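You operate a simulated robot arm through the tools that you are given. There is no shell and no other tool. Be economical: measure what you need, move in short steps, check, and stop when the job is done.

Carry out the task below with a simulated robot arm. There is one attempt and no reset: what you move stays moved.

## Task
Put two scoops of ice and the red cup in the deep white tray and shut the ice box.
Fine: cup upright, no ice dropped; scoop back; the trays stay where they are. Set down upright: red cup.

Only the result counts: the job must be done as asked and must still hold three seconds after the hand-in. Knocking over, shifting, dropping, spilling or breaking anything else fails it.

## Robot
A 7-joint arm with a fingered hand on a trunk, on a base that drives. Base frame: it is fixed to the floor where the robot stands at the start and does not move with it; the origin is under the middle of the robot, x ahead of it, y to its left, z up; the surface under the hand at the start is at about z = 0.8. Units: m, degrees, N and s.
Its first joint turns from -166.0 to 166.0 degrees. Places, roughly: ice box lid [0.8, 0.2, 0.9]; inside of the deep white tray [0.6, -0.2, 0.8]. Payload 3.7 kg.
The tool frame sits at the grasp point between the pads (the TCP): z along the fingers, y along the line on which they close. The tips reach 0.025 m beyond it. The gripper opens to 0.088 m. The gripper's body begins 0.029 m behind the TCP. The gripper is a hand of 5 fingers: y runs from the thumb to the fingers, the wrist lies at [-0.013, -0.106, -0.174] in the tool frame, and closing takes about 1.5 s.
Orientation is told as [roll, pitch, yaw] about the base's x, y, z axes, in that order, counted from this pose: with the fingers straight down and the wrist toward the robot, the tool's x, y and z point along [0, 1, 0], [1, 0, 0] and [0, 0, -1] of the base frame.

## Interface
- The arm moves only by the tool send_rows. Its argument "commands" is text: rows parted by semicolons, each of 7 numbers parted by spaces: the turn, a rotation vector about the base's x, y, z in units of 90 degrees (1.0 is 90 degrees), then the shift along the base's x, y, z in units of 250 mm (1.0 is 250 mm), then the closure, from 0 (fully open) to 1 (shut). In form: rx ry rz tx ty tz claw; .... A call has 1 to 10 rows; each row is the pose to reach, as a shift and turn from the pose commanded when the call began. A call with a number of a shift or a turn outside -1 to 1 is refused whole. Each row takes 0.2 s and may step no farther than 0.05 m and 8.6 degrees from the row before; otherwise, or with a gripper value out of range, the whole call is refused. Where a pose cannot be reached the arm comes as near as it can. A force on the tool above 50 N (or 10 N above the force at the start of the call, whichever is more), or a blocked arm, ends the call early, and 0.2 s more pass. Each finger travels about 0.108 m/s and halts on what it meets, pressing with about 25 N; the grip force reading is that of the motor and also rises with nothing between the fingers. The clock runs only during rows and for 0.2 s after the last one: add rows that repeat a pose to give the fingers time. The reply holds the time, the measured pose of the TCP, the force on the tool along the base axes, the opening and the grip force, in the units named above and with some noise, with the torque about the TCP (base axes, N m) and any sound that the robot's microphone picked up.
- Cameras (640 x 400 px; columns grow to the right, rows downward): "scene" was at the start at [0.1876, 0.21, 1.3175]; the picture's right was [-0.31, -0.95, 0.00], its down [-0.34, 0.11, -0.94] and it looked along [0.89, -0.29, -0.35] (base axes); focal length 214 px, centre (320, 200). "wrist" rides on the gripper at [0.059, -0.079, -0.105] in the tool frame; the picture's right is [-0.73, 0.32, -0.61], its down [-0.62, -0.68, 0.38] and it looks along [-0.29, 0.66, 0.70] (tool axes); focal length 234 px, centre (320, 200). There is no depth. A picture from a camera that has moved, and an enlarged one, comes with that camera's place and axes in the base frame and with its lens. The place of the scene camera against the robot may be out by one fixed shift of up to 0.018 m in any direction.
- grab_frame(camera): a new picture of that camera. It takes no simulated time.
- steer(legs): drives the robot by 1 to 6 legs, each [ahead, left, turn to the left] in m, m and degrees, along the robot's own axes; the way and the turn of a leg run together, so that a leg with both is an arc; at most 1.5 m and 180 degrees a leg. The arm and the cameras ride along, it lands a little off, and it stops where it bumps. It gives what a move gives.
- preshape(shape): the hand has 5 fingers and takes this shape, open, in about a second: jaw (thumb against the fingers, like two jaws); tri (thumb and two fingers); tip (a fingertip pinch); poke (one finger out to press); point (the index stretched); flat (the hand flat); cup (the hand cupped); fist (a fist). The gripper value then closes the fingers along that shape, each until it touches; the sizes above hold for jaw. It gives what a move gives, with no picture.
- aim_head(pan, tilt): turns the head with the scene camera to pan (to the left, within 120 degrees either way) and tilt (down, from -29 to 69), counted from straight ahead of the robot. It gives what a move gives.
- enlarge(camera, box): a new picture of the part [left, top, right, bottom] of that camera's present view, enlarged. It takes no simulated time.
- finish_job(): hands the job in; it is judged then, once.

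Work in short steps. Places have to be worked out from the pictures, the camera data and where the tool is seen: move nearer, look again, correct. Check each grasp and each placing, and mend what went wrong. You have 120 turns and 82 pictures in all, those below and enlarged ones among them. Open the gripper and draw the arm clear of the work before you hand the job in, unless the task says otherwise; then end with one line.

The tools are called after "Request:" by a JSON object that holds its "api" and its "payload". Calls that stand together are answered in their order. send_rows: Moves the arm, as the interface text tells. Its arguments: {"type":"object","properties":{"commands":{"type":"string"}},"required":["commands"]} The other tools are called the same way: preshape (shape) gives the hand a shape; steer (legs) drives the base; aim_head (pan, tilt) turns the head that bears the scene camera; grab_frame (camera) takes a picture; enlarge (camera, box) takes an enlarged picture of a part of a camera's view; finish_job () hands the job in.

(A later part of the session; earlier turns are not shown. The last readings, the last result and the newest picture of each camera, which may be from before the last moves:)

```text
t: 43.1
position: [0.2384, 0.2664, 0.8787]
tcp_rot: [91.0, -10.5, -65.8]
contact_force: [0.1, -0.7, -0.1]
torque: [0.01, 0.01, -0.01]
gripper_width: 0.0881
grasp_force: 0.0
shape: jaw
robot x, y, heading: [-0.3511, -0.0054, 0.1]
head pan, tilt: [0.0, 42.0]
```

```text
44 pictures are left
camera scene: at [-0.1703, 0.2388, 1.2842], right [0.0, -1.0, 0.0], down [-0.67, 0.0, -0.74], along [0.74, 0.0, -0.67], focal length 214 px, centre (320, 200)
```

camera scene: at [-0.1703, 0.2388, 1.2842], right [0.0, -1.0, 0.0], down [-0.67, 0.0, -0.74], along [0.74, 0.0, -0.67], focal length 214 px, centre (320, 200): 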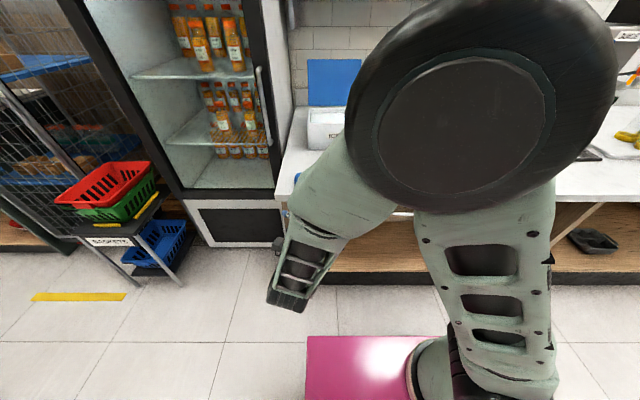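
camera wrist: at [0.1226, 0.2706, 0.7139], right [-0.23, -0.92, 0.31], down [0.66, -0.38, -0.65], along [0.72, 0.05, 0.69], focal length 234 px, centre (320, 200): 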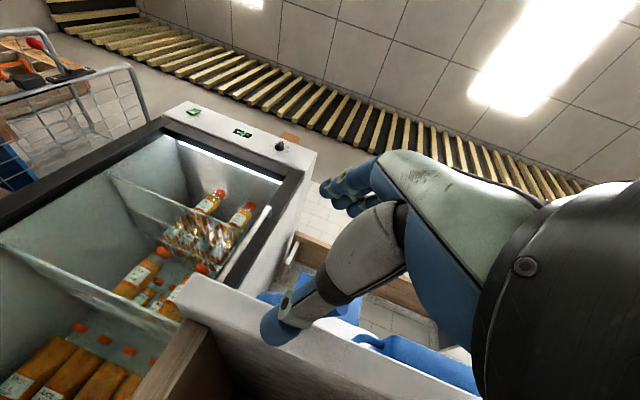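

Reached, with the thumb on the left. Move to just short of the handle end at handle height and look with the wrist camera.

Request:
{"api": "send_rows", "payload": {"commands": ".03 .015 .02 .07 -.05 -.06 0;.06 .03 .04 .14 -.1 -.12 0;.09 .045 .06 .21 -.15 -.18 0;.09 .045 .07 .296 -.216 -.22 0;.09 .045 .07 .296 -.216 -.22 0"}}

Request:
{"api": "grab_frame", "payload": {"camera": "wrist"}}

```text
t: 44.3
position: [0.3128, 0.2132, 0.8253]
tcp_rot: [91.1, -1.4, -59.5]
contact_force: [-0.5, 0.1, -0.6]
torque: [-0.02, 0.0, 0.02]
gripper_width: 0.0876
grasp_force: 0.0
shape: jaw
robot x, y, heading: [-0.3499, 0.0017, 0.0]
head pan, tilt: [0.0, 42.0]
```

```text
43 pictures are left
camera wrist: at [0.1809, 0.2285, 0.8795], right [-0.34, -0.6, -0.73], down [0.0, 0.77, -0.63], along [0.94, -0.22, -0.26], focal length 234 px, centre (320, 200)
```

wrist: 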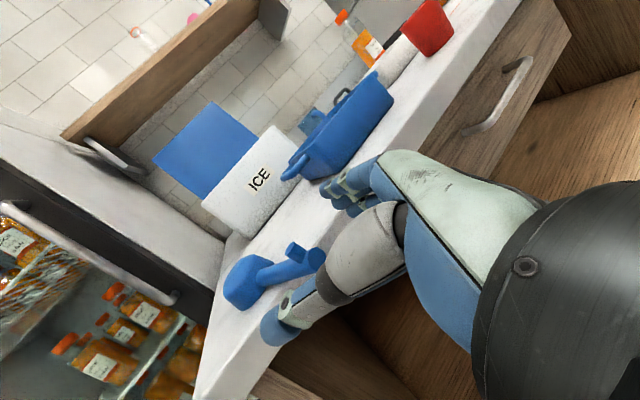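

The handle end is about [0.343, 0.226, 0.81], hook up, aligned with my fingers. Space at the table edge is tight, so I'll half-close, advance to the end, pinch it and later pull it a bit out for a deeper grip.

Request:
{"api": "send_rows", "payload": {"commands": "0 0 0 0 0 -.02 .3;0 0 0 0 0 -.04 .5;0 0 0 .04 .015 -.04 .5;0 0 0 .08 .035 -.04 .5;0 0 0 .112 .048 -.04 .5;0 0 0 .112 .048 -.04 .5"}}

Request:
{"api": "enlarge", "payload": {"camera": "wrist", "box": [180, 180, 440, 380]}}

```text
t: 45.7
position: [0.3399, 0.2231, 0.8156]
tcp_rot: [90.9, -1.3, -59.7]
contact_force: [0.5, 0.1, 0.5]
torque: [-0.02, -0.01, 0.04]
gripper_width: 0.0445
grasp_force: 0.0
shape: jaw
robot x, y, heading: [-0.3487, -0.0006, 0.3]
head pan, tilt: [0.0, 42.0]
```

```text
2.00 times, centred on (310, 280) of wrist
camera zoom: at [0.2097, 0.2394, 0.8684], right [-0.34, -0.6, -0.73], down [0.0, 0.77, -0.63], along [0.94, -0.22, -0.26], focal length 468 px, centre (340, 40)
```

zoom: 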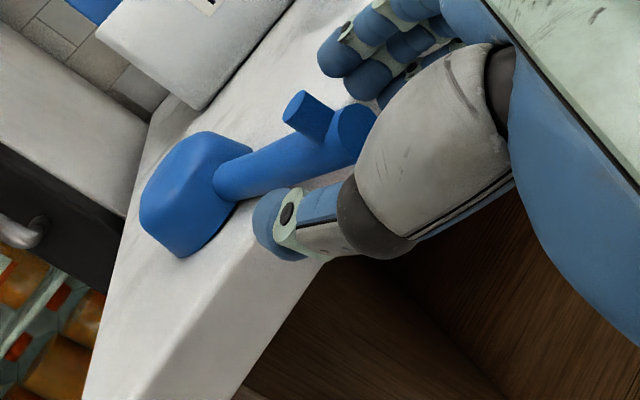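

Handle end is between thumb and fingers. Close on it.

Request:
{"api": "send_rows", "payload": {"commands": "0 0 0 .02 .012 -.01 .5;0 0 0 .02 .012 -.01 .8;0 0 0 .02 .012 -.01 1;0 0 0 .02 .012 -.01 1;0 0 0 .02 .012 -.01 1;0 0 0 .02 .012 -.01 1"}}

Request:
{"api": "enlarge", "payload": {"camera": "wrist", "box": [180, 180, 440, 380]}}

```text
t: 47.1
position: [0.3445, 0.2269, 0.8115]
tcp_rot: [91.1, -1.4, -59.6]
contact_force: [1.0, 0.3, 0.7]
torque: [0.01, -0.03, -0.02]
gripper_width: 0.0099
grasp_force: 25.3
shape: jaw
robot x, y, heading: [-0.3556, 0.0014, -0.0]
head pan, tilt: [0.0, 42.0]
```

```text
2.00 times, centred on (310, 280) of wrist
camera zoom: at [0.2142, 0.2422, 0.8654], right [-0.34, -0.6, -0.73], down [0.0, 0.77, -0.63], along [0.94, -0.22, -0.26], focal length 468 px, centre (340, 40)
```

zoom: 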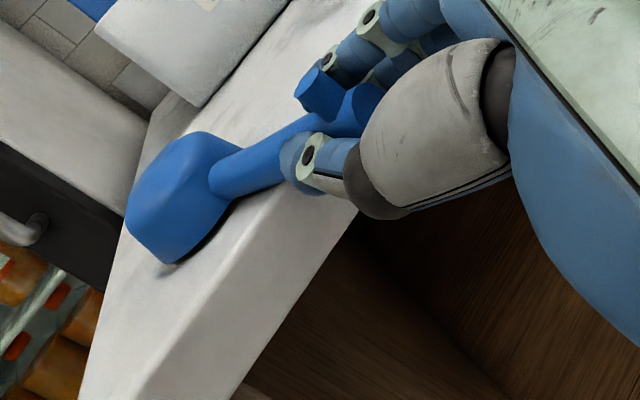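

Handle is pinched with the hook captured above the thumb. Small lift test.

Request:
{"api": "send_rows", "payload": {"commands": "0 0 0 0 0 .03 1;0 0 0 0 0 .08 1;0 0 0 0 0 .14 1;0 0 0 -.03 0 .2 1;0 0 0 -.06 0 .26 1;0 0 0 -.06 0 .26 1"}}

Request:
{"api": "grab_frame", "payload": {"camera": "wrist"}}

```text
t: 48.5
position: [0.3316, 0.2257, 0.8765]
tcp_rot: [91.0, -1.5, -59.5]
contact_force: [0.3, -0.3, -0.5]
torque: [-0.01, 0.04, -0.01]
gripper_width: 0.0098
grasp_force: 24.8
shape: jaw
robot x, y, heading: [-0.353, 0.0006, 0.3]
head pan, tilt: [0.0, 42.0]
```

```text
40 pictures are left
camera wrist: at [0.1996, 0.2414, 0.9304], right [-0.34, -0.6, -0.73], down [0.0, 0.77, -0.63], along [0.94, -0.22, -0.26], focal length 234 px, centre (320, 200)
```

wrist: 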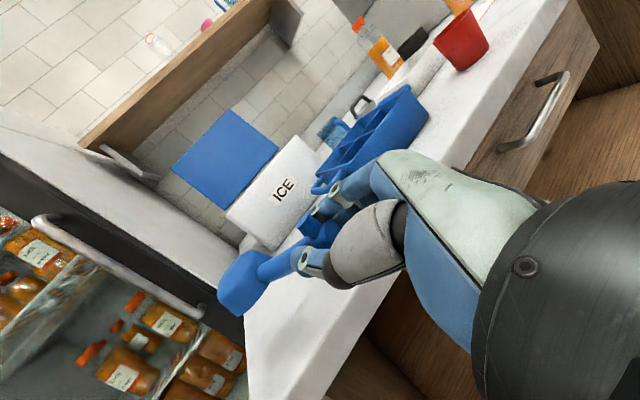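

The grip holds rigidly. Now raise and roll the hand back by 180° about the handle axis, in two calls, to turn the scoop right side up.

Request:
{"api": "send_rows", "payload": {"commands": "-.0775 -.0457 0 -.04 0 .1 1;-.155 -.0914 0 -.08 0 .2 1;-.2325 -.137 0 -.1 0 .3 1;-.31 -.183 0 -.1 0 .4 1;-.3875 -.2285 0 -.1 0 .5 1;-.465 -.274 0 -.1 0 .6 1;-.5425 -.32 0 -.1 0 .7 1;-.62 -.3656 0 -.1 0 .7 1;-.6975 -.411 0 -.1 0 .7 1;-.775 -.457 0 -.1 0 .7 1"}}

Request:
{"api": "send_rows", "payload": {"commands": "-.0775 -.0457 0 0 0 0 1;-.155 -.0914 0 0 0 0 1;-.2325 -.137 0 0 0 0 1;-.31 -.183 0 0 0 0 1;-.3875 -.2285 0 0 0 0 1;-.465 -.274 0 0 0 0 1;-.5425 -.32 0 0 0 0 1;-.62 -.3656 0 0 0 0 1;-.6975 -.411 0 0 0 0 1;-.775 -.457 0 0 0 0 1"}}

Request:
{"api": "grab_frame", "payload": {"camera": "wrist"}}

Request:
{"api": "grab_frame", "payload": {"camera": "scene"}}

```text
t: 50.7
position: [0.3048, 0.2273, 1.0511]
tcp_rot: [91.8, -82.6, -60.2]
contact_force: [-0.8, 0.1, -0.5]
torque: [-0.01, 0.05, 0.01]
gripper_width: 0.0103
grasp_force: 24.9
shape: jaw
robot x, y, heading: [-0.3509, -0.0003, 0.0]
head pan, tilt: [0.0, 42.0]
```

```text
t: 52.9
position: [0.3046, 0.2266, 1.0511]
tcp_rot: [-89.1, -16.5, 120.6]
contact_force: [-0.1, -0.7, -0.8]
torque: [0.02, 0.03, 0.04]
gripper_width: 0.01
grasp_force: 24.7
shape: jaw
robot x, y, heading: [-0.3491, 0.0016, 0.1]
head pan, tilt: [0.0, 42.0]
```

```text
39 pictures are left
camera wrist: at [0.2455, 0.1214, 0.9735], right [-0.56, -0.22, 0.8], down [0.76, -0.51, 0.4], along [0.32, 0.83, 0.45], focal length 234 px, centre (320, 200)
```

wrist: 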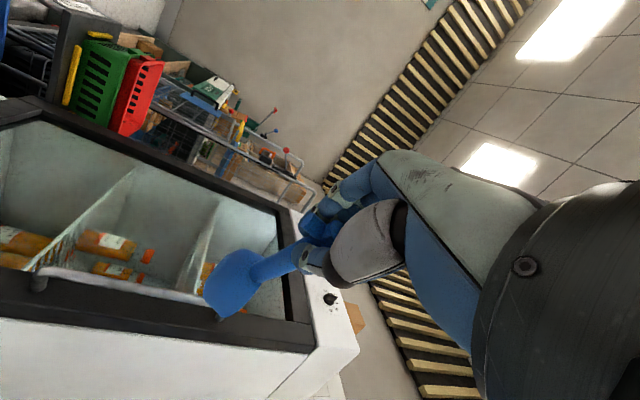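

```text
38 pictures are left
camera scene: at [-0.1702, 0.2388, 1.2842], right [0.0, -1.0, 0.0], down [-0.67, 0.0, -0.74], along [0.74, 0.0, -0.67], focal length 214 px, centre (320, 200)
```

scene: 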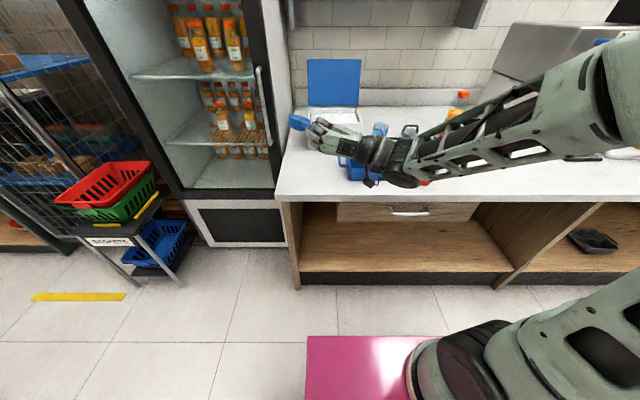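

The scoop is now right side up and solidly held. Finish levelling the roll, point straight ahead, and drive forward 0.25 m.

Request:
{"api": "send_rows", "payload": {"commands": "-.037 -.01 -.068 0 -.02 .02 1;-.074 -.02 -.136 0 -.04 .04 1;-.11 -.03 -.204 0 -.06 .06 1;-.147 -.04 -.272 0 -.08 .08 1;-.183 -.051 -.34 0 -.1 .1 1;-.183 -.051 -.34 0 -.1 .1 1"}}

Request:
{"api": "steer", "payload": {"legs": [[0.25, 0, 0]]}}

Request:
{"api": "grab_frame", "payload": {"camera": "scene"}}

```text
t: 54.3
position: [0.3052, 0.2018, 1.0761]
tcp_rot: [-89.3, 0.3, 89.9]
contact_force: [-0.6, 0.8, 0.2]
torque: [-0.02, 0.04, -0.03]
gripper_width: 0.0099
grasp_force: 24.9
shape: jaw
robot x, y, heading: [-0.3516, 0.003, 0.2]
head pan, tilt: [0.0, 42.0]
```

```text
t: 56.1
position: [0.5582, 0.2034, 1.0767]
tcp_rot: [-89.1, 0.3, 90.0]
contact_force: [0.1, 0.4, -0.8]
torque: [0.02, 0.05, 0.0]
gripper_width: 0.0099
grasp_force: 25.3
shape: jaw
robot x, y, heading: [-0.0991, -0.0013, 0.3]
head pan, tilt: [0.0, 42.0]
```

```text
37 pictures are left
camera scene: at [0.0832, 0.2398, 1.2842], right [0.0, -1.0, 0.0], down [-0.67, 0.0, -0.74], along [0.74, 0.0, -0.67], focal length 214 px, centre (320, 200)
```

scene: 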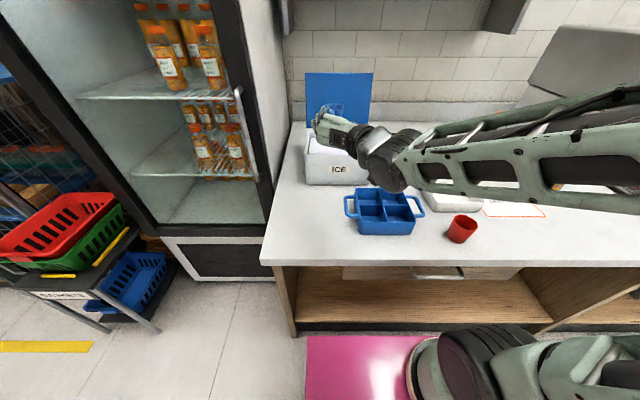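

Aim a zoom at the scoop over the box to see its real orientation and tip position.

Request:
{"api": "enlarge", "payload": {"camera": "scene", "box": [280, 70, 440, 210]}}

Request:
{"api": "enlarge", "payload": {"camera": "wrist", "box": [120, 120, 440, 360]}}

```text
2.86 times, centred on (360, 140) of scene
camera zoom: at [0.0832, 0.2398, 1.2842], right [0.0, -1.0, 0.0], down [-0.67, 0.0, -0.74], along [0.74, 0.0, -0.67], focal length 613 px, centre (206, 371)
```

zoom: 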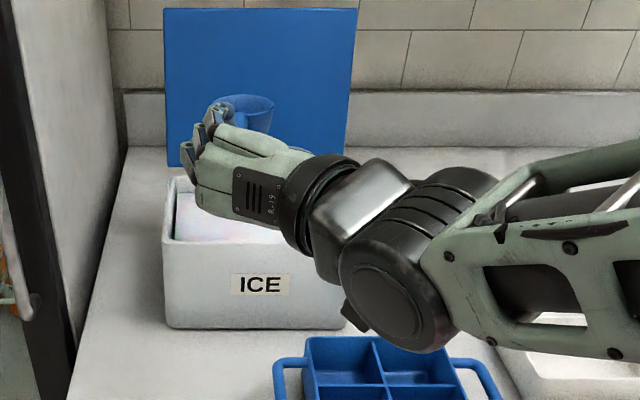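

```text
1.67 times, centred on (280, 240) of wrist
camera zoom: at [0.4536, 0.1246, 1.0189], right [-0.6, 0.33, 0.73], down [0.39, -0.68, 0.62], along [0.7, 0.66, 0.28], focal length 390 px, centre (387, 133)
```

zoom: 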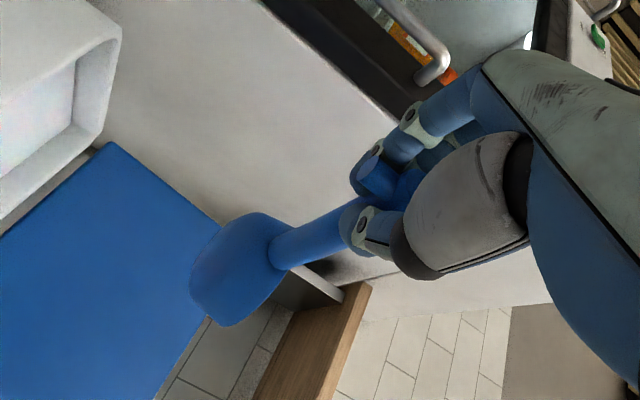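

The scoop is level with the bowl ~0.12 m ahead of the TCP. I'll pitch it ~50° nose-down above the near-middle of the ice.

Request:
{"api": "send_rows", "payload": {"commands": "0 .08 0 .07 -.02 .02 1;0 .16 0 .14 -.04 .04 1;0 .24 0 .21 -.06 .06 1;0 .32 0 .28 -.08 .06 1;0 .4 0 .36 -.1 .04 1;0 .48 0 .43 -.12 .02 1;0 .556 0 .5 -.13 0 1;0 .556 0 .5 -.13 0 1"}}

Request:
{"api": "enlarge", "payload": {"camera": "scene", "box": [280, 70, 440, 210]}}

Request:
{"api": "grab_frame", "payload": {"camera": "wrist"}}

```text
t: 57.9
position: [0.6832, 0.1697, 1.0783]
tcp_rot: [-39.0, 0.2, 90.2]
contact_force: [-0.1, -0.2, -0.6]
torque: [0.02, 0.0, -0.03]
gripper_width: 0.0099
grasp_force: 25.0
shape: jaw
out of reach, approached as far as the arm can: row 4
robot x, y, heading: [-0.1004, 0.0017, 0.2]
head pan, tilt: [0.0, 42.0]
```

```text
2.86 times, centred on (360, 140) of scene
camera zoom: at [0.0832, 0.2398, 1.2842], right [0.0, -1.0, 0.0], down [-0.67, 0.0, -0.74], along [0.74, 0.0, -0.67], focal length 613 px, centre (206, 371)
```

zoom: 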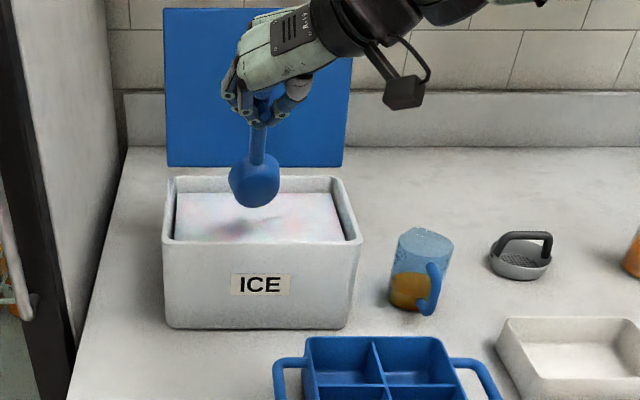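

```text
33 pictures are left
camera wrist: at [0.5728, 0.0904, 1.1209], right [0.18, 0.33, 0.93], down [0.73, -0.68, 0.1], along [0.66, 0.66, -0.36], focal length 234 px, centre (320, 200)
```

wrist: 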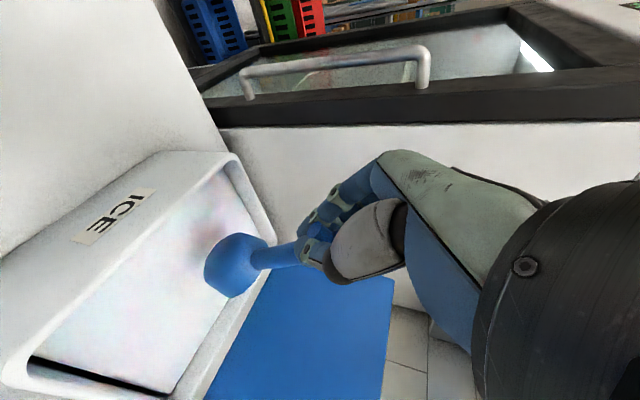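

Bowl is over the ice. Descend into it about 9 cm, watching the force.

Request:
{"api": "send_rows", "payload": {"commands": "0 0 0 0 0 -.08 1;0 0 0 0 0 -.16 1;0 0 0 0 0 -.24 1;0 0 0 0 0 -.3 1;0 0 0 0 0 -.35 1"}}

Request:
{"api": "enlarge", "payload": {"camera": "scene", "box": [280, 70, 440, 210]}}

```text
t: 59.1
position: [0.6836, 0.171, 0.9894]
tcp_rot: [-39.1, 0.2, 90.2]
contact_force: [-0.2, 0.4, -1.7]
torque: [0.01, 0.02, 0.01]
gripper_width: 0.01
grasp_force: 24.9
shape: jaw
robot x, y, heading: [-0.0988, 0.0026, 0.3]
head pan, tilt: [0.0, 42.0]
```

```text
2.86 times, centred on (360, 140) of scene
camera zoom: at [0.0832, 0.2398, 1.2842], right [0.0, -1.0, 0.0], down [-0.67, 0.0, -0.74], along [0.74, 0.0, -0.67], focal length 613 px, centre (206, 371)
```

zoom: 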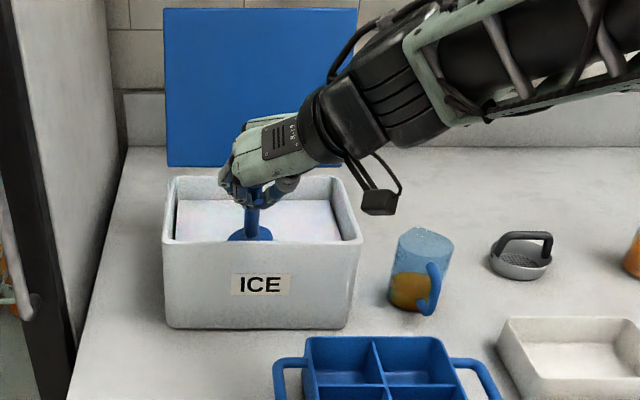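

The bowl sinks in freely and is nearly submerged. Sweep forward, then level out while rising.

Request:
{"api": "send_rows", "payload": {"commands": "0 0 0 .06 0 -.04 1;0 -.085 0 .054 0 -.08 1;0 -.17 0 .032 0 -.06 1;0 -.255 0 0 0 0 1;0 -.34 0 -.045 0 .06 1;0 -.425 0 -.08 0 .12 1;0 -.51 0 -.108 0 .18 1;0 -.56 0 -.118 0 .26 1;0 -.56 0 -.118 0 .34 1;0 -.56 0 -.118 0 .34 1"}}

Request:
{"api": "enlarge", "payload": {"camera": "scene", "box": [280, 70, 440, 210]}}

```text
t: 61.3
position: [0.6523, 0.1725, 1.0742]
tcp_rot: [-89.6, 0.4, 89.8]
contact_force: [-0.8, -0.1, -0.1]
torque: [-0.01, 0.05, 0.01]
gripper_width: 0.01
grasp_force: 24.9
shape: jaw
robot x, y, heading: [-0.0967, -0.0008, 0.3]
head pan, tilt: [0.0, 42.0]
```

```text
2.86 times, centred on (360, 140) of scene
camera zoom: at [0.0832, 0.2398, 1.2842], right [0.0, -1.0, 0.0], down [-0.67, 0.0, -0.74], along [0.74, 0.0, -0.67], focal length 613 px, centre (206, 371)
```

zoom: 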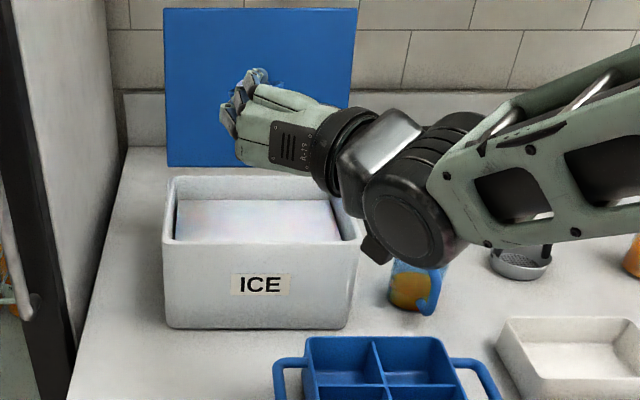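

Something pale shows behind the fingers. Zoom tightly to see whether the bowl holds ice.

Request:
{"api": "enlarge", "payload": {"camera": "scene", "box": [325, 85, 365, 110]}}

```text
16.00 times, centred on (345, 98) of scene
camera zoom: at [0.0832, 0.2398, 1.2842], right [0.0, -1.0, 0.0], down [-0.67, 0.0, -0.74], along [0.74, 0.0, -0.67], focal length 3432 px, centre (-80, 1840)
```

zoom: 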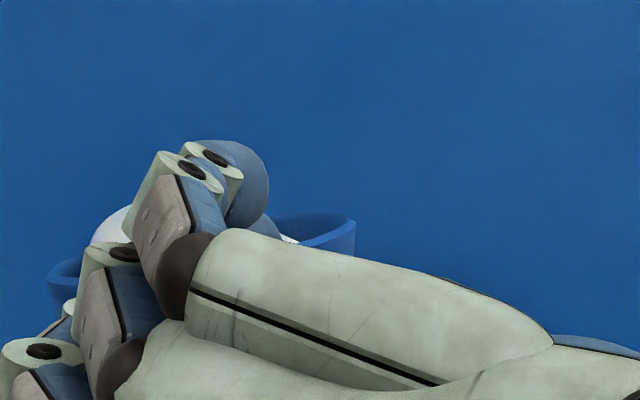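

The bowl is level and holds ice. Carry it slowly to the right toward the white tray at constant height, still level.

Request:
{"api": "send_rows", "payload": {"commands": "0 0 0 -.04 -.05 0 1;0 0 0 -.1 -.13 0 1;0 0 0 -.16 -.23 0 1;0 0 0 -.22 -.33 0 1;0 0 0 -.28 -.43 0 1;0 0 0 -.34 -.53 0 1;0 0 0 -.4 -.63 0 1;0 0 0 -.45 -.73 0 1;0 0 0 -.49 -.81 0 1;0 0 0 -.52 -.86 0 1"}}

Request:
{"api": "send_rows", "payload": {"commands": "0 0 0 -.03 -.06 0 1;0 0 0 -.07 -.14 0 1;0 0 0 -.11 -.23 0 1;0 0 0 -.15 -.32 -.02 1;0 0 0 -.18 -.4 -.06 1;0 0 0 -.2 -.45 -.12 1;0 0 0 -.2 -.47 -.16 1;0 0 0 -.2 -.47 -.16 1"}}

Request:
{"api": "aim_head", "payload": {"pan": -25, "tilt": 42}}

Request:
{"api": "grab_frame", "payload": {"camera": "scene"}}

```text
t: 63.5
position: [0.5227, -0.0449, 1.0734]
tcp_rot: [-89.5, 0.3, 89.9]
contact_force: [-0.1, 0.0, -1.0]
torque: [0.0, 0.07, 0.0]
gripper_width: 0.0098
grasp_force: 24.6
shape: jaw
robot x, y, heading: [-0.1009, -0.0006, 0.0]
head pan, tilt: [0.0, 42.0]
```

```text
t: 65.3
position: [0.4759, -0.1627, 1.0358]
tcp_rot: [-89.4, 0.4, 90.0]
contact_force: [0.3, 0.2, -0.7]
torque: [0.03, 0.04, -0.01]
gripper_width: 0.0097
grasp_force: 24.8
shape: jaw
out of reach, approached as far as the arm can: row 7, 8
robot x, y, heading: [-0.0975, -0.0018, 0.2]
head pan, tilt: [0.0, 42.0]
```

```text
t: 66.2
position: [0.4765, -0.1631, 1.0356]
tcp_rot: [-89.3, 0.2, 90.0]
contact_force: [0.2, -0.6, -0.8]
torque: [0.0, 0.08, 0.01]
gripper_width: 0.0099
grasp_force: 24.9
shape: jaw
robot x, y, heading: [-0.099, 0.0005, 0.2]
head pan, tilt: [-25.0, 42.0]
```

```text
29 pictures are left
camera scene: at [0.0755, 0.2045, 1.2842], right [-0.42, -0.91, 0.0], down [-0.61, 0.28, -0.74], along [0.67, -0.31, -0.67], focal length 214 px, centre (320, 200)
```

scene: 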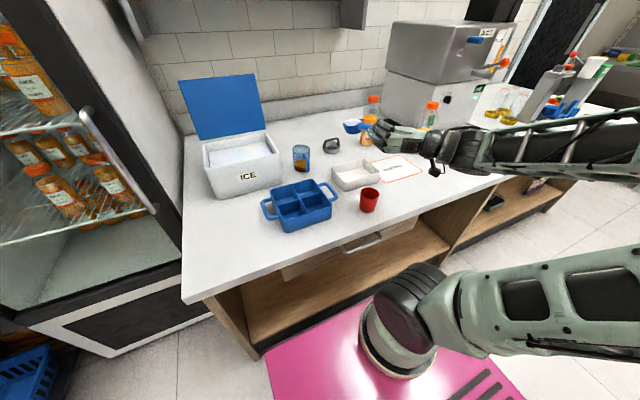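

Bowl with ice is visible near the tray. Zoom to align bowl and tray.

Request:
{"api": "enlarge", "payload": {"camera": "scene", "box": [300, 100, 440, 220]}}

```text
3.33 times, centred on (370, 160) of scene
camera zoom: at [0.0755, 0.2045, 1.2842], right [-0.42, -0.91, 0.0], down [-0.61, 0.28, -0.74], along [0.67, -0.31, -0.67], focal length 715 px, centre (153, 333)
```

zoom: 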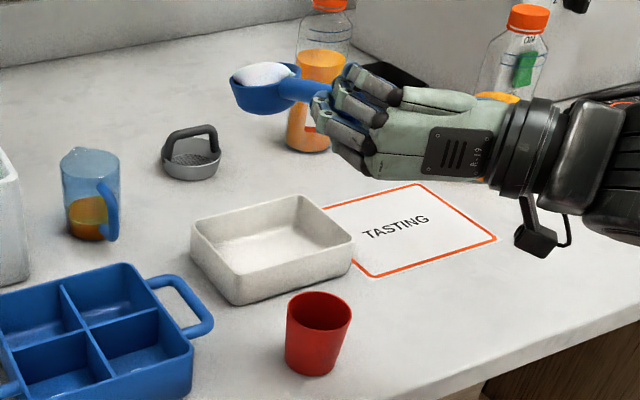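

Tray interior ≈ x 0.55–0.645, y −0.12…−0.255; bowl at about (0.597, −0.163). I'll pour by pitching down over the left half, leaving the right half for the cup.

Request:
{"api": "send_rows", "payload": {"commands": "0 .089 0 -.032 .01 -.032 1;0 .178 0 -.016 .012 -.048 1;0 .267 0 .004 .012 -.084 1;0 .356 0 .036 .012 -.104 1;0 .444 0 .076 .012 -.112 1;0 .533 0 .124 .012 -.104 1;0 .622 0 .176 .012 -.082 1;0 .711 0 .232 .012 -.056 1;0 .8 0 .296 .012 -.044 1;0 .889 0 .36 .012 -.028 1"}}

Request:
{"api": "enlarge", "payload": {"camera": "scene", "box": [300, 100, 440, 220]}}

```text
t: 68.4
position: [0.5635, -0.1601, 1.0294]
tcp_rot: [-9.3, 0.1, 90.1]
contact_force: [-0.2, 0.4, -0.6]
torque: [-0.01, -0.03, -0.03]
gripper_width: 0.0097
grasp_force: 24.9
shape: jaw
robot x, y, heading: [-0.0962, 0.0007, 0.3]
head pan, tilt: [-25.0, 42.0]
```

```text
3.33 times, centred on (370, 160) of scene
camera zoom: at [0.0752, 0.2044, 1.2842], right [-0.42, -0.91, 0.0], down [-0.61, 0.28, -0.74], along [0.67, -0.31, -0.67], focal length 715 px, centre (153, 333)
```

zoom: 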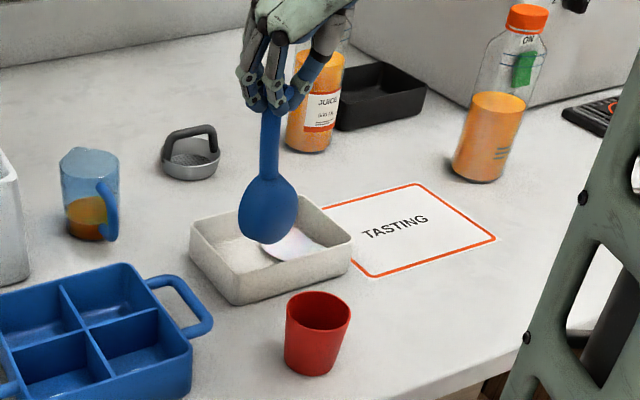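

Ice is now in the tray. Tip a bit further to be sure the bowl is empty, then lift.

Request:
{"api": "send_rows", "payload": {"commands": "0 .089 0 .066 0 .006 1;0 .178 0 .132 0 0 1;0 .26 0 .19 0 -.01 1;0 .26 0 .19 0 -.01 1;0 .26 0 .19 0 .1 1;0 .178 0 .132 0 .25 1;0 .089 0 .066 0 .36 1;0 0 0 0 0 .4 1;0 0 0 -.04 .06 .44 1;0 0 0 -.04 .12 .44 1"}}

Request:
{"api": "enlarge", "payload": {"camera": "scene", "box": [300, 100, 440, 220]}}

```text
t: 70.6
position: [0.5538, -0.1294, 1.1382]
tcp_rot: [-9.4, 0.1, 90.3]
contact_force: [0.4, -0.5, -1.1]
torque: [-0.02, 0.03, 0.01]
gripper_width: 0.0097
grasp_force: 25.1
shape: jaw
robot x, y, heading: [-0.0983, -0.0015, 0.3]
head pan, tilt: [-25.0, 42.0]
```

```text
3.33 times, centred on (370, 160) of scene
camera zoom: at [0.0756, 0.2044, 1.2842], right [-0.42, -0.91, 0.0], down [-0.61, 0.28, -0.74], along [0.67, -0.31, -0.67], focal length 715 px, centre (153, 333)
```

zoom: 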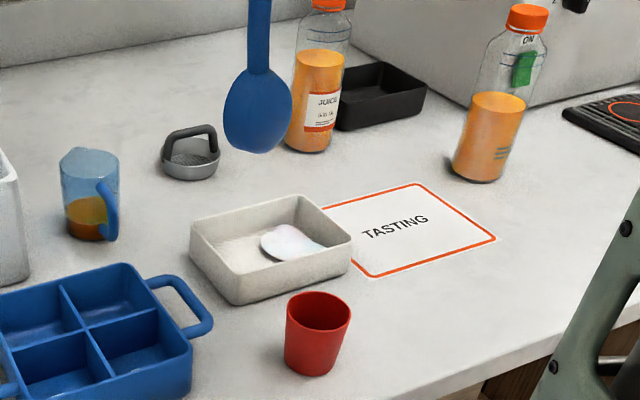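

Ice mound sits in the tray's right half, at about (0.61, −0.23). So the cup will go in the left half. Return for the second scoop.

Request:
{"api": "send_rows", "payload": {"commands": "0 -.04 0 .05 .11 0 1;0 -.08 0 .1 .22 0 1;0 -.12 0 .15 .34 0 1;0 -.16 0 .2 .46 0 1;0 -.2 0 .25 .58 0 1;0 -.24 0 .3 .7 0 1;0 -.28 0 .35 .8 0 1;0 -.33 0 .4 .9 0 1;0 -.33 0 .4 .9 0 1"}}

Request:
{"api": "send_rows", "payload": {"commands": "0 0 0 .06 .12 0 1;0 0 0 .12 .24 0 1;0 0 0 .12 .34 -.04 1;0 0 0 .12 .34 -.14 1;0 0 0 .12 .34 -.26 1;0 0 0 .12 .34 -.38 1;0 0 0 .12 .34 -.49 1;0 0 0 .12 .34 -.56 1;0 0 0 .12 .34 -.6 1"}}

Request:
{"api": "send_rows", "payload": {"commands": "0 0 0 .06 0 -.04 1;0 -.085 0 .054 0 -.08 1;0 -.17 0 .032 0 -.06 1;0 -.255 0 0 0 0 1;0 -.34 0 -.045 0 .06 1;0 -.425 0 -.08 0 .12 1;0 -.51 0 -.108 0 .18 1;0 -.56 0 -.118 0 .26 1;0 -.56 0 -.118 0 .34 1;0 -.56 0 -.118 0 .34 1"}}

```text
t: 72.6
position: [0.654, 0.0943, 1.1385]
tcp_rot: [-39.2, 0.2, 90.3]
contact_force: [0.8, -0.6, -1.3]
torque: [0.02, 0.0, -0.01]
gripper_width: 0.0098
grasp_force: 24.9
shape: jaw
robot x, y, heading: [-0.1014, 0.0053, 0.3]
head pan, tilt: [-25.0, 42.0]
```

```text
t: 74.6
position: [0.6854, 0.1808, 0.989]
tcp_rot: [-39.2, 0.2, 90.2]
contact_force: [0.0, 0.2, -0.2]
torque: [-0.01, 0.05, 0.0]
gripper_width: 0.0101
grasp_force: 24.8
shape: jaw
robot x, y, heading: [-0.1002, 0.0021, 0.2]
head pan, tilt: [-25.0, 42.0]
```

```text
t: 76.8
position: [0.6574, 0.1796, 1.0728]
tcp_rot: [-89.5, 0.3, 90.1]
contact_force: [-0.5, 0.3, -1.5]
torque: [0.04, 0.08, 0.01]
gripper_width: 0.0099
grasp_force: 24.6
shape: jaw
robot x, y, heading: [-0.1011, -0.0024, 0.2]
head pan, tilt: [-25.0, 42.0]
```

Motion repeated cleanly. Carry toward the tray and check the bowl.

Request:
{"api": "send_rows", "payload": {"commands": "0 0 0 -.04 -.05 0 1;0 0 0 -.1 -.13 0 1;0 0 0 -.16 -.23 0 1;0 0 0 -.22 -.33 0 1;0 0 0 -.28 -.43 0 1;0 0 0 -.34 -.53 0 1;0 0 0 -.4 -.63 0 1;0 0 0 -.45 -.73 0 1;0 0 0 -.49 -.83 0 1;0 0 0 -.52 -.9 0 1"}}

Request:
{"api": "send_rows", "payload": {"commands": "0 0 0 -.03 -.06 0 1;0 0 0 -.07 -.14 0 1;0 0 0 -.11 -.23 0 1;0 0 0 -.15 -.32 -.02 1;0 0 0 -.18 -.4 -.06 1;0 0 0 -.19 -.45 -.11 1;0 0 0 -.19 -.47 -.14 1;0 0 0 -.19 -.47 -.14 1"}}

Request:
{"api": "enlarge", "payload": {"camera": "scene", "box": [300, 100, 440, 220]}}

```text
t: 79.0
position: [0.5259, -0.0461, 1.0736]
tcp_rot: [-89.6, 0.2, 90.0]
contact_force: [-0.5, 0.5, 0.0]
torque: [-0.01, 0.07, -0.02]
gripper_width: 0.01
grasp_force: 24.6
shape: jaw
robot x, y, heading: [-0.0979, 0.0015, 0.4]
head pan, tilt: [-25.0, 42.0]
```

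```text
t: 80.8
position: [0.4785, -0.1622, 1.039]
tcp_rot: [-89.6, 0.3, 90.0]
contact_force: [-0.4, -0.5, -0.8]
torque: [-0.01, 0.03, 0.01]
gripper_width: 0.0098
grasp_force: 24.9
shape: jaw
robot x, y, heading: [-0.0972, 0.0006, 0.3]
head pan, tilt: [-25.0, 42.0]
```

```text
3.33 times, centred on (370, 160) of scene
camera zoom: at [0.0755, 0.2044, 1.2842], right [-0.42, -0.91, 0.0], down [-0.61, 0.28, -0.74], along [0.67, -0.31, -0.67], focal length 715 px, centre (153, 333)
```

zoom: 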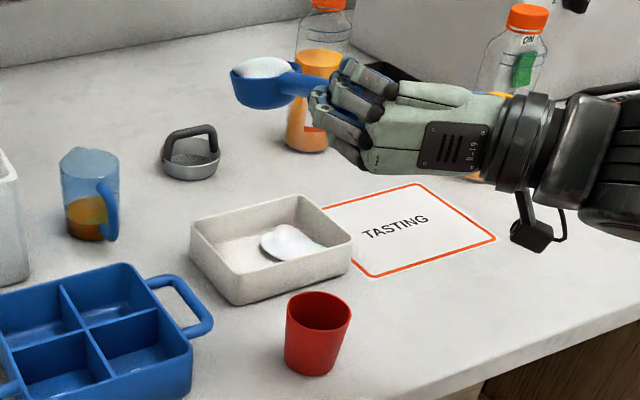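

Second scoop is full. Pour it over the same spot with the same motion.

Request:
{"api": "send_rows", "payload": {"commands": "0 .089 0 -.032 -.02 -.04 1;0 .178 0 -.016 -.03 -.06 1;0 .267 0 .004 -.04 -.096 1;0 .356 0 .036 -.04 -.12 1;0 .444 0 .076 -.04 -.128 1;0 .533 0 .124 -.04 -.12 1;0 .622 0 .176 -.04 -.098 1;0 .711 0 .232 -.04 -.072 1;0 .8 0 .296 -.04 -.06 1;0 .889 0 .36 -.04 -.044 1"}}

Request:
{"api": "send_rows", "payload": {"commands": "0 .089 0 .066 0 .006 1;0 .178 0 .132 0 0 1;0 .26 0 .19 0 -.01 1;0 .26 0 .19 0 -.01 1;0 .26 0 .19 0 .1 1;0 .178 0 .132 0 .25 1;0 .089 0 .066 0 .36 1;0 0 0 0 0 .44 1;0 0 0 -.04 .1 .44 1;0 0 0 -.04 .2 .44 1"}}

Request:
{"api": "enlarge", "payload": {"camera": "scene", "box": [300, 100, 440, 220]}}

```text
t: 83.0
position: [0.5689, -0.1725, 1.0271]
tcp_rot: [-9.6, 0.1, 90.2]
contact_force: [-0.3, 0.4, -0.7]
torque: [-0.02, 0.0, -0.01]
gripper_width: 0.01
grasp_force: 24.6
shape: jaw
robot x, y, heading: [-0.0973, -0.0029, 0.2]
head pan, tilt: [-25.0, 42.0]
```

```text
t: 85.2
position: [0.5592, -0.1243, 1.1365]
tcp_rot: [-9.6, 0.1, 90.1]
contact_force: [0.2, -0.3, -0.5]
torque: [0.01, 0.02, 0.0]
gripper_width: 0.0097
grasp_force: 24.9
shape: jaw
robot x, y, heading: [-0.0971, -0.0023, 0.3]
head pan, tilt: [-25.0, 42.0]
```

```text
3.33 times, centred on (370, 160) of scene
camera zoom: at [0.0756, 0.2043, 1.2842], right [-0.42, -0.91, 0.0], down [-0.61, 0.28, -0.74], along [0.67, -0.31, -0.67], focal length 715 px, centre (153, 333)
```

zoom: 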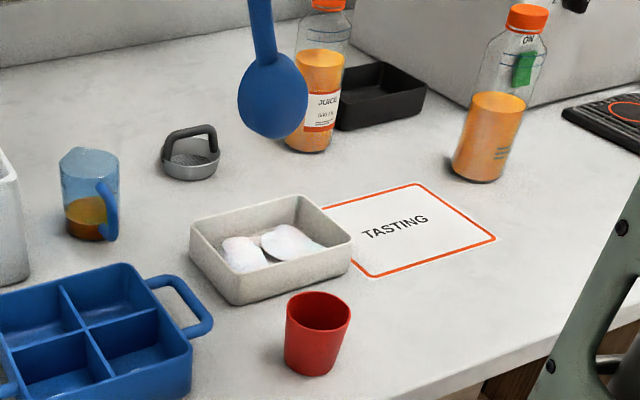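

Both scoops are in the tray. Before putting the scoop away I'll check how much room remains for the cup.

Request:
{"api": "enlarge", "payload": {"camera": "scene", "box": [330, 145, 390, 190]}}

```text
8.89 times, centred on (360, 168) of scene
camera zoom: at [0.0756, 0.2043, 1.2842], right [-0.42, -0.91, 0.0], down [-0.61, 0.28, -0.74], along [0.67, -0.31, -0.67], focal length 1906 px, centre (-36, 489)
```

zoom: 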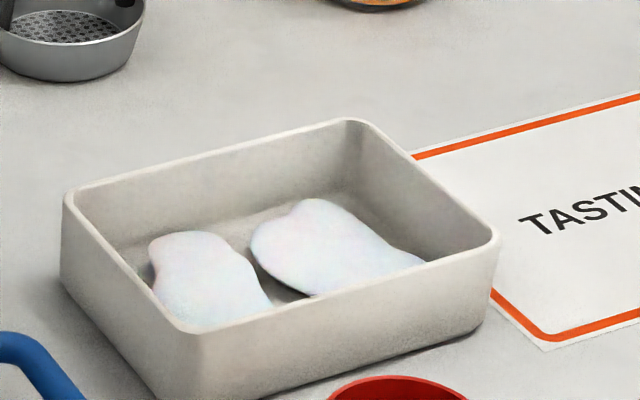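

Two solid ice lumps fill most of the floor; the cup can bridge the gap between them. First return the scoop: level it and carry it left.

Request:
{"api": "send_rows", "payload": {"commands": "0 -.08 0 -.05 .1 0 1;0 -.16 0 -.1 .2 0 1;0 -.24 0 -.15 .3 0 1;0 -.32 0 -.2 .4 0 1;0 -.4 0 -.25 .5 0 1;0 -.48 0 -.3 .6 0 1;0 -.56 0 -.35 .7 0 1;0 -.64 0 -.4 .8 0 1;0 -.72 0 -.44 .9 0 1;0 -.72 0 -.44 .9 0 1"}}

Request:
{"api": "send_rows", "payload": {"commands": "0 0 .06 -.02 .12 0 1;0 0 .12 -.04 .24 -.05 1;0 0 .18 -.06 .36 -.14 1;0 0 .25 -.08 .48 -.26 1;0 0 .333 -.09 .6 -.38 1;0 0 .333 -.09 .6 -.5 1;0 0 .333 -.09 .6 -.6 1;0 0 .333 -.09 .6 -.6 1"}}

Request:
{"api": "aim_head", "payload": {"pan": 10, "tilt": 55}}

Request:
{"api": "grab_frame", "payload": {"camera": "scene"}}

```text
t: 87.4
position: [0.4459, 0.1033, 1.1374]
tcp_rot: [-74.5, 0.3, 90.0]
contact_force: [0.6, 0.0, -0.2]
torque: [0.01, 0.03, 0.01]
gripper_width: 0.0093
grasp_force: 24.6
shape: jaw
robot x, y, heading: [-0.0983, 0.0016, 0.1]
head pan, tilt: [-25.0, 42.0]
```

```text
t: 89.2
position: [0.4316, 0.2592, 0.9977]
tcp_rot: [-74.4, 0.4, 120.0]
contact_force: [-0.4, 0.6, -0.5]
torque: [-0.04, 0.04, -0.03]
gripper_width: 0.0092
grasp_force: 25.0
shape: jaw
out of reach, approached as far as the arm can: row 7, 8
robot x, y, heading: [-0.1013, -0.0005, 0.1]
head pan, tilt: [-25.0, 42.0]
```

```text
t: 90.2
position: [0.4321, 0.2591, 0.9981]
tcp_rot: [-74.3, 0.2, 120.1]
contact_force: [0.6, -0.6, 0.3]
torque: [-0.01, 0.01, -0.04]
gripper_width: 0.0088
grasp_force: 25.2
shape: jaw
robot x, y, heading: [-0.0974, 0.0012, 0.2]
head pan, tilt: [10.0, 55.0]
```

```text
22 pictures are left
camera scene: at [0.0706, 0.2522, 1.2665], right [0.18, -0.98, 0.0], down [-0.81, -0.14, -0.57], along [0.56, 0.1, -0.82], focal length 214 px, centre (320, 200)
```

scene: 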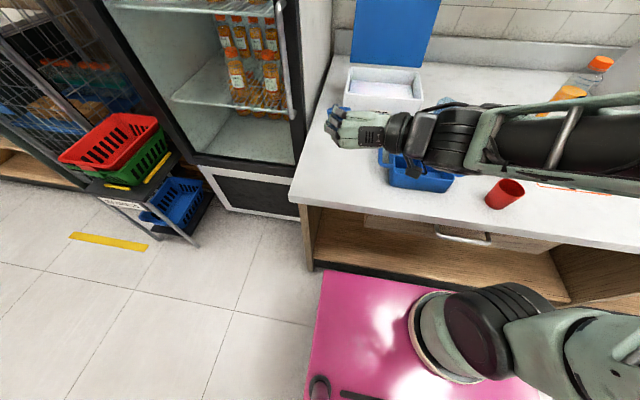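

The arm is cramped and its forearm hovers over the blue tray. Back the base off 0.25 m, then extend forward again.

Request:
{"api": "steer", "payload": {"legs": [[-0.25, 0, 0]]}}

Request:
{"api": "send_rows", "payload": {"commands": "0 0 0 .12 0 0 1;0 0 0 .24 0 0 1;0 0 0 .36 0 0 1;0 0 0 .48 0 -.02 1;0 0 0 .6 0 -.06 1;0 0 0 .72 0 -.1 1;0 0 0 .84 0 -.14 1;0 0 0 .98 0 -.18 1;0 0 0 .98 0 -.24 1;0 0 0 .98 0 -.3 1"}}

Request:
{"api": "grab_frame", "payload": {"camera": "scene"}}

```text
t: 92.0
position: [0.1866, 0.2585, 0.9972]
tcp_rot: [-74.4, 0.3, 120.1]
contact_force: [-0.1, 0.2, -1.0]
torque: [-0.02, 0.04, 0.0]
gripper_width: 0.0089
grasp_force: 24.7
shape: jaw
robot x, y, heading: [-0.346, -0.0019, 0.3]
head pan, tilt: [10.0, 55.0]
```

```text
t: 94.2
position: [0.4309, 0.2562, 0.9219]
tcp_rot: [-74.3, 0.3, 120.1]
contact_force: [0.9, -0.3, -0.6]
torque: [-0.03, 0.02, 0.02]
gripper_width: 0.0087
grasp_force: 24.8
shape: jaw
robot x, y, heading: [-0.3466, -0.0027, 0.1]
head pan, tilt: [10.0, 55.0]
```

```text
21 pictures are left
camera scene: at [-0.1762, 0.2514, 1.2664], right [0.18, -0.98, 0.0], down [-0.81, -0.15, -0.57], along [0.56, 0.1, -0.82], focal length 214 px, centre (320, 200)
```

scene: 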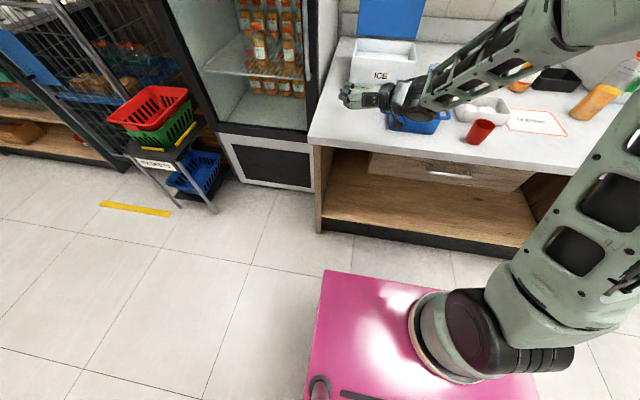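

Hand and scoop look fine; wrist stays outside the table edge. Descend slowly until the bowl touches.

Request:
{"api": "send_rows", "payload": {"commands": "0 0 0 0 0 -.06 1;0 0 0 0 0 -.12 1;0 0 0 0 0 -.17 1;0 0 0 0 0 -.21 1;0 0 0 0 0 -.24 1"}}

Request:
{"api": "enlarge", "payload": {"camera": "scene", "box": [310, 40, 450, 150]}}

Request:
{"api": "grab_frame", "payload": {"camera": "wrist"}}

```text
t: 95.4
position: [0.4303, 0.2586, 0.8632]
tcp_rot: [-74.3, 0.3, 120.1]
contact_force: [0.1, -1.3, -0.4]
torque: [0.04, -0.02, -0.01]
gripper_width: 0.0088
grasp_force: 24.9
shape: jaw
robot x, y, heading: [-0.3474, -0.0022, 0.2]
head pan, tilt: [10.0, 55.0]
```

```text
3.64 times, centred on (380, 95) of scene
camera zoom: at [-0.1762, 0.2514, 1.2664], right [0.18, -0.98, 0.0], down [-0.81, -0.15, -0.57], along [0.56, 0.1, -0.82], focal length 780 px, centre (102, 582)
```

zoom: 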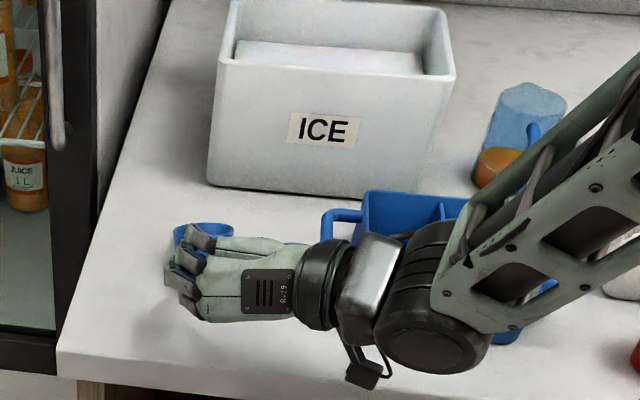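

```text
19 pictures are left
camera wrist: at [0.3701, 0.1303, 0.8338], right [-0.5, 0.09, 0.86], down [0.81, -0.32, 0.5], along [0.32, 0.94, 0.09], focal length 234 px, centre (320, 200)
```

wrist: 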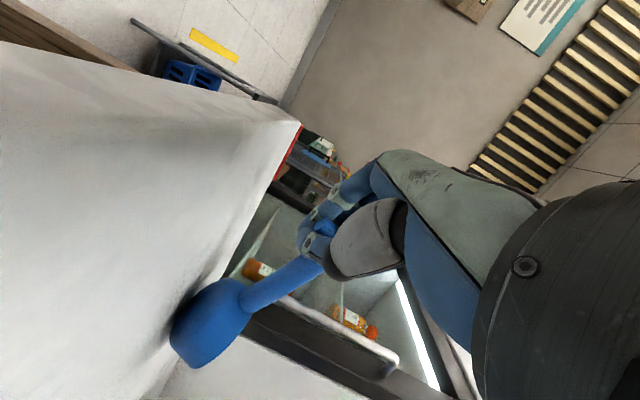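

No contact yet. Lower another centimetre.

Request:
{"api": "send_rows", "payload": {"commands": "0 0 0 0 0 -.016 1;0 0 0 0 0 -.032 1;0 0 0 0 0 -.045 1;0 0 0 0 0 -.045 1"}}

```text
t: 96.4
position: [0.4303, 0.2586, 0.8513]
tcp_rot: [-74.2, 0.3, 120.1]
contact_force: [0.9, 0.0, 0.4]
torque: [0.04, -0.09, -0.01]
gripper_width: 0.0088
grasp_force: 25.1
shape: jaw
robot x, y, heading: [-0.3425, -0.0004, 0.3]
head pan, tilt: [10.0, 55.0]
```

A small torque suggests light bowl contact. Press a few mm more and level the hand slightly.

Request:
{"api": "send_rows", "payload": {"commands": ".02 -.035 0 0 0 -.012 1;.03 -.055 0 0 0 -.024 1;.03 -.055 0 0 0 -.032 1"}}

Request:
{"api": "enlarge", "payload": {"camera": "wrist", "box": [140, 160, 360, 390]}}

```text
t: 97.2
position: [0.4306, 0.2584, 0.8431]
tcp_rot: [-80.0, 0.5, 120.0]
contact_force: [0.8, 0.8, 0.1]
torque: [0.0, -0.05, 0.01]
gripper_width: 0.0086
grasp_force: 25.0
shape: jaw
robot x, y, heading: [-0.3445, -0.0004, 0.3]
head pan, tilt: [10.0, 55.0]
```

```text
1.74 times, centred on (250, 275) of wrist
camera zoom: at [0.3736, 0.1323, 0.8026], right [-0.57, 0.05, 0.82], down [0.76, -0.34, 0.55], along [0.31, 0.94, 0.16], focal length 407 px, centre (442, 70)
```

zoom: 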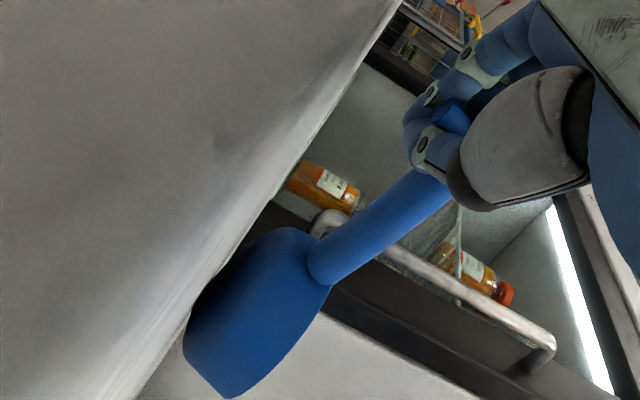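

The bowl rests on the table with the handle nearly level. Open, then withdraw straight back along the handle.

Request:
{"api": "send_rows", "payload": {"commands": "0 0 0 0 0 0 .8;0 0 0 0 0 0 .5;0 0 0 0 0 0 .2;0 0 0 0 0 0 0;0 0 0 0 0 0 0;0 0 0 0 0 0 0"}}

Request:
{"api": "send_rows", "payload": {"commands": "0 0 0 -.08 -.046 .01 0;0 0 0 -.18 -.104 .02 0;0 0 0 -.28 -.16 .04 0;0 0 0 -.38 -.22 .1 0;0 0 0 -.48 -.26 .2 0;0 0 0 -.5 -.28 .36 0;0 0 0 -.5 -.28 .5 0;0 0 0 -.5 -.28 .64 0"}}

Request:
{"api": "grab_frame", "payload": {"camera": "scene"}}

```text
t: 98.6
position: [0.4321, 0.2575, 0.8417]
tcp_rot: [-79.9, 0.5, 120.0]
contact_force: [-0.5, 0.5, -0.2]
torque: [0.0, 0.0, -0.01]
gripper_width: 0.0875
grasp_force: 0.0
shape: jaw
robot x, y, heading: [-0.3464, 0.0012, 0.0]
head pan, tilt: [10.0, 55.0]
```

```text
t: 100.4
position: [0.305, 0.1891, 1.0069]
tcp_rot: [-79.9, 0.4, 120.0]
contact_force: [0.7, -0.1, 0.1]
torque: [-0.04, 0.02, 0.02]
gripper_width: 0.088
grasp_force: 0.1
shape: jaw
robot x, y, heading: [-0.3419, 0.001, 0.2]
head pan, tilt: [10.0, 55.0]
```

```text
17 pictures are left
camera scene: at [-0.1761, 0.2514, 1.2664], right [0.18, -0.98, 0.0], down [-0.81, -0.15, -0.57], along [0.56, 0.1, -0.82], focal length 214 px, centre (320, 200)
```

scene: 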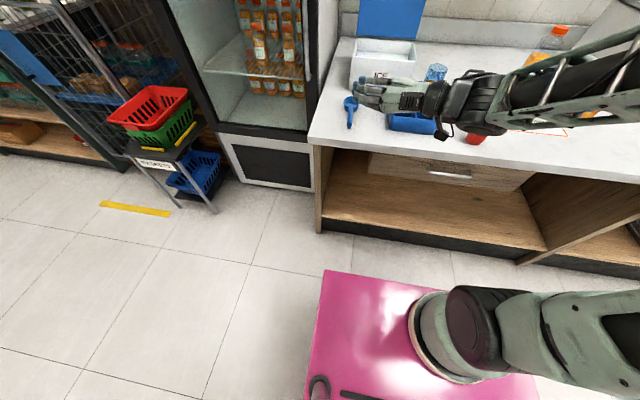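

Scoop stands upright on the table, bowl near (0.55, 0.27), but reversed. I'll regrasp mid-handle from above and turn it to its original pose. First point the hand down.

Request:
{"api": "send_rows", "payload": {"commands": "-.0444 .077 0 .04 0 .04 0;-.0888 .154 0 .08 0 .08 0;-.133 .231 0 .12 0 .12 0;-.178 .308 0 .16 0 .16 0;-.222 .385 0 .2 0 .2 0;-.266 .462 0 .24 0 .2 0;-.311 .539 0 .28 0 .2 0;-.355 .616 0 .32 0 .2 0;-.4 .693 0 .36 0 .2 0;-.444 .77 0 .4 0 .2 0"}}

Request:
{"api": "send_rows", "payload": {"commands": "0 0 -.07 .08 .06 -.05 0;0 0 -.14 .16 .12 -.1 0;0 0 -.21 .24 .18 -.15 0;0 0 -.28 .28 .22 -.2 0;0 0 -.28 .28 .24 -.28 0;0 0 -.28 .28 .24 -.28 0"}}

Request:
{"api": "grab_frame", "payload": {"camera": "wrist"}}

```text
t: 102.6
position: [0.4052, 0.1876, 1.0536]
tcp_rot: [0.1, 0.1, 120.3]
contact_force: [0.3, -0.1, -0.1]
torque: [0.04, -0.02, -0.02]
gripper_width: 0.0877
grasp_force: 0.2
shape: jaw
robot x, y, heading: [-0.3431, -0.0012, 0.3]
head pan, tilt: [10.0, 55.0]
```

```text
t: 104.0
position: [0.4753, 0.2484, 0.9833]
tcp_rot: [0.0, 0.0, 95.2]
contact_force: [-0.5, 0.5, 0.5]
torque: [0.03, 0.02, -0.01]
gripper_width: 0.0875
grasp_force: 0.0
shape: jaw
robot x, y, heading: [-0.3467, -0.0044, 0.3]
head pan, tilt: [10.0, 55.0]
```

```text
16 pictures are left
camera wrist: at [0.425, 0.1651, 1.0873], right [0.69, 0.39, 0.61], down [0.68, -0.62, -0.38], along [0.23, 0.68, -0.7], focal length 234 px, centre (320, 200)
```

wrist: 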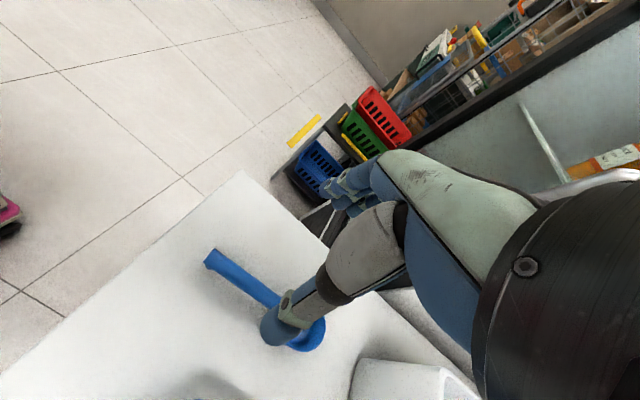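

Handle spans x≈0.441–0.53 at y≈0.25, hook near the end. Descend around its middle (x≈0.493) and close.

Request:
{"api": "send_rows", "payload": {"commands": "0 0 0 .03 0 -.12 0;0 0 0 .06 .01 -.26 0;0 0 0 .07 .01 -.4 0;0 0 0 .07 .01 -.52 0;0 0 0 .07 .01 -.58 0;0 0 0 .07 .01 -.605 0;0 0 0 .07 .01 -.605 0"}}

Request:
{"api": "enlarge", "payload": {"camera": "wrist", "box": [120, 100, 420, 360]}}

```text
t: 105.6
position: [0.492, 0.2511, 0.8303]
tcp_rot: [0.0, 0.0, 95.3]
contact_force: [-0.7, -0.4, -0.6]
torque: [0.01, 0.02, 0.01]
gripper_width: 0.0878
grasp_force: 0.1
shape: jaw
robot x, y, heading: [-0.348, -0.0023, 0.3]
head pan, tilt: [10.0, 55.0]
```

```text
1.54 times, centred on (270, 230) of wrist
camera zoom: at [0.4426, 0.1663, 0.9347], right [0.69, 0.39, 0.61], down [0.68, -0.62, -0.38], along [0.23, 0.68, -0.7], focal length 360 px, centre (397, 154)
```

zoom: 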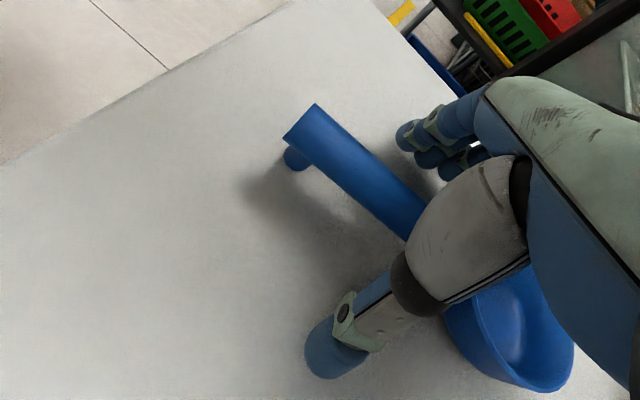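

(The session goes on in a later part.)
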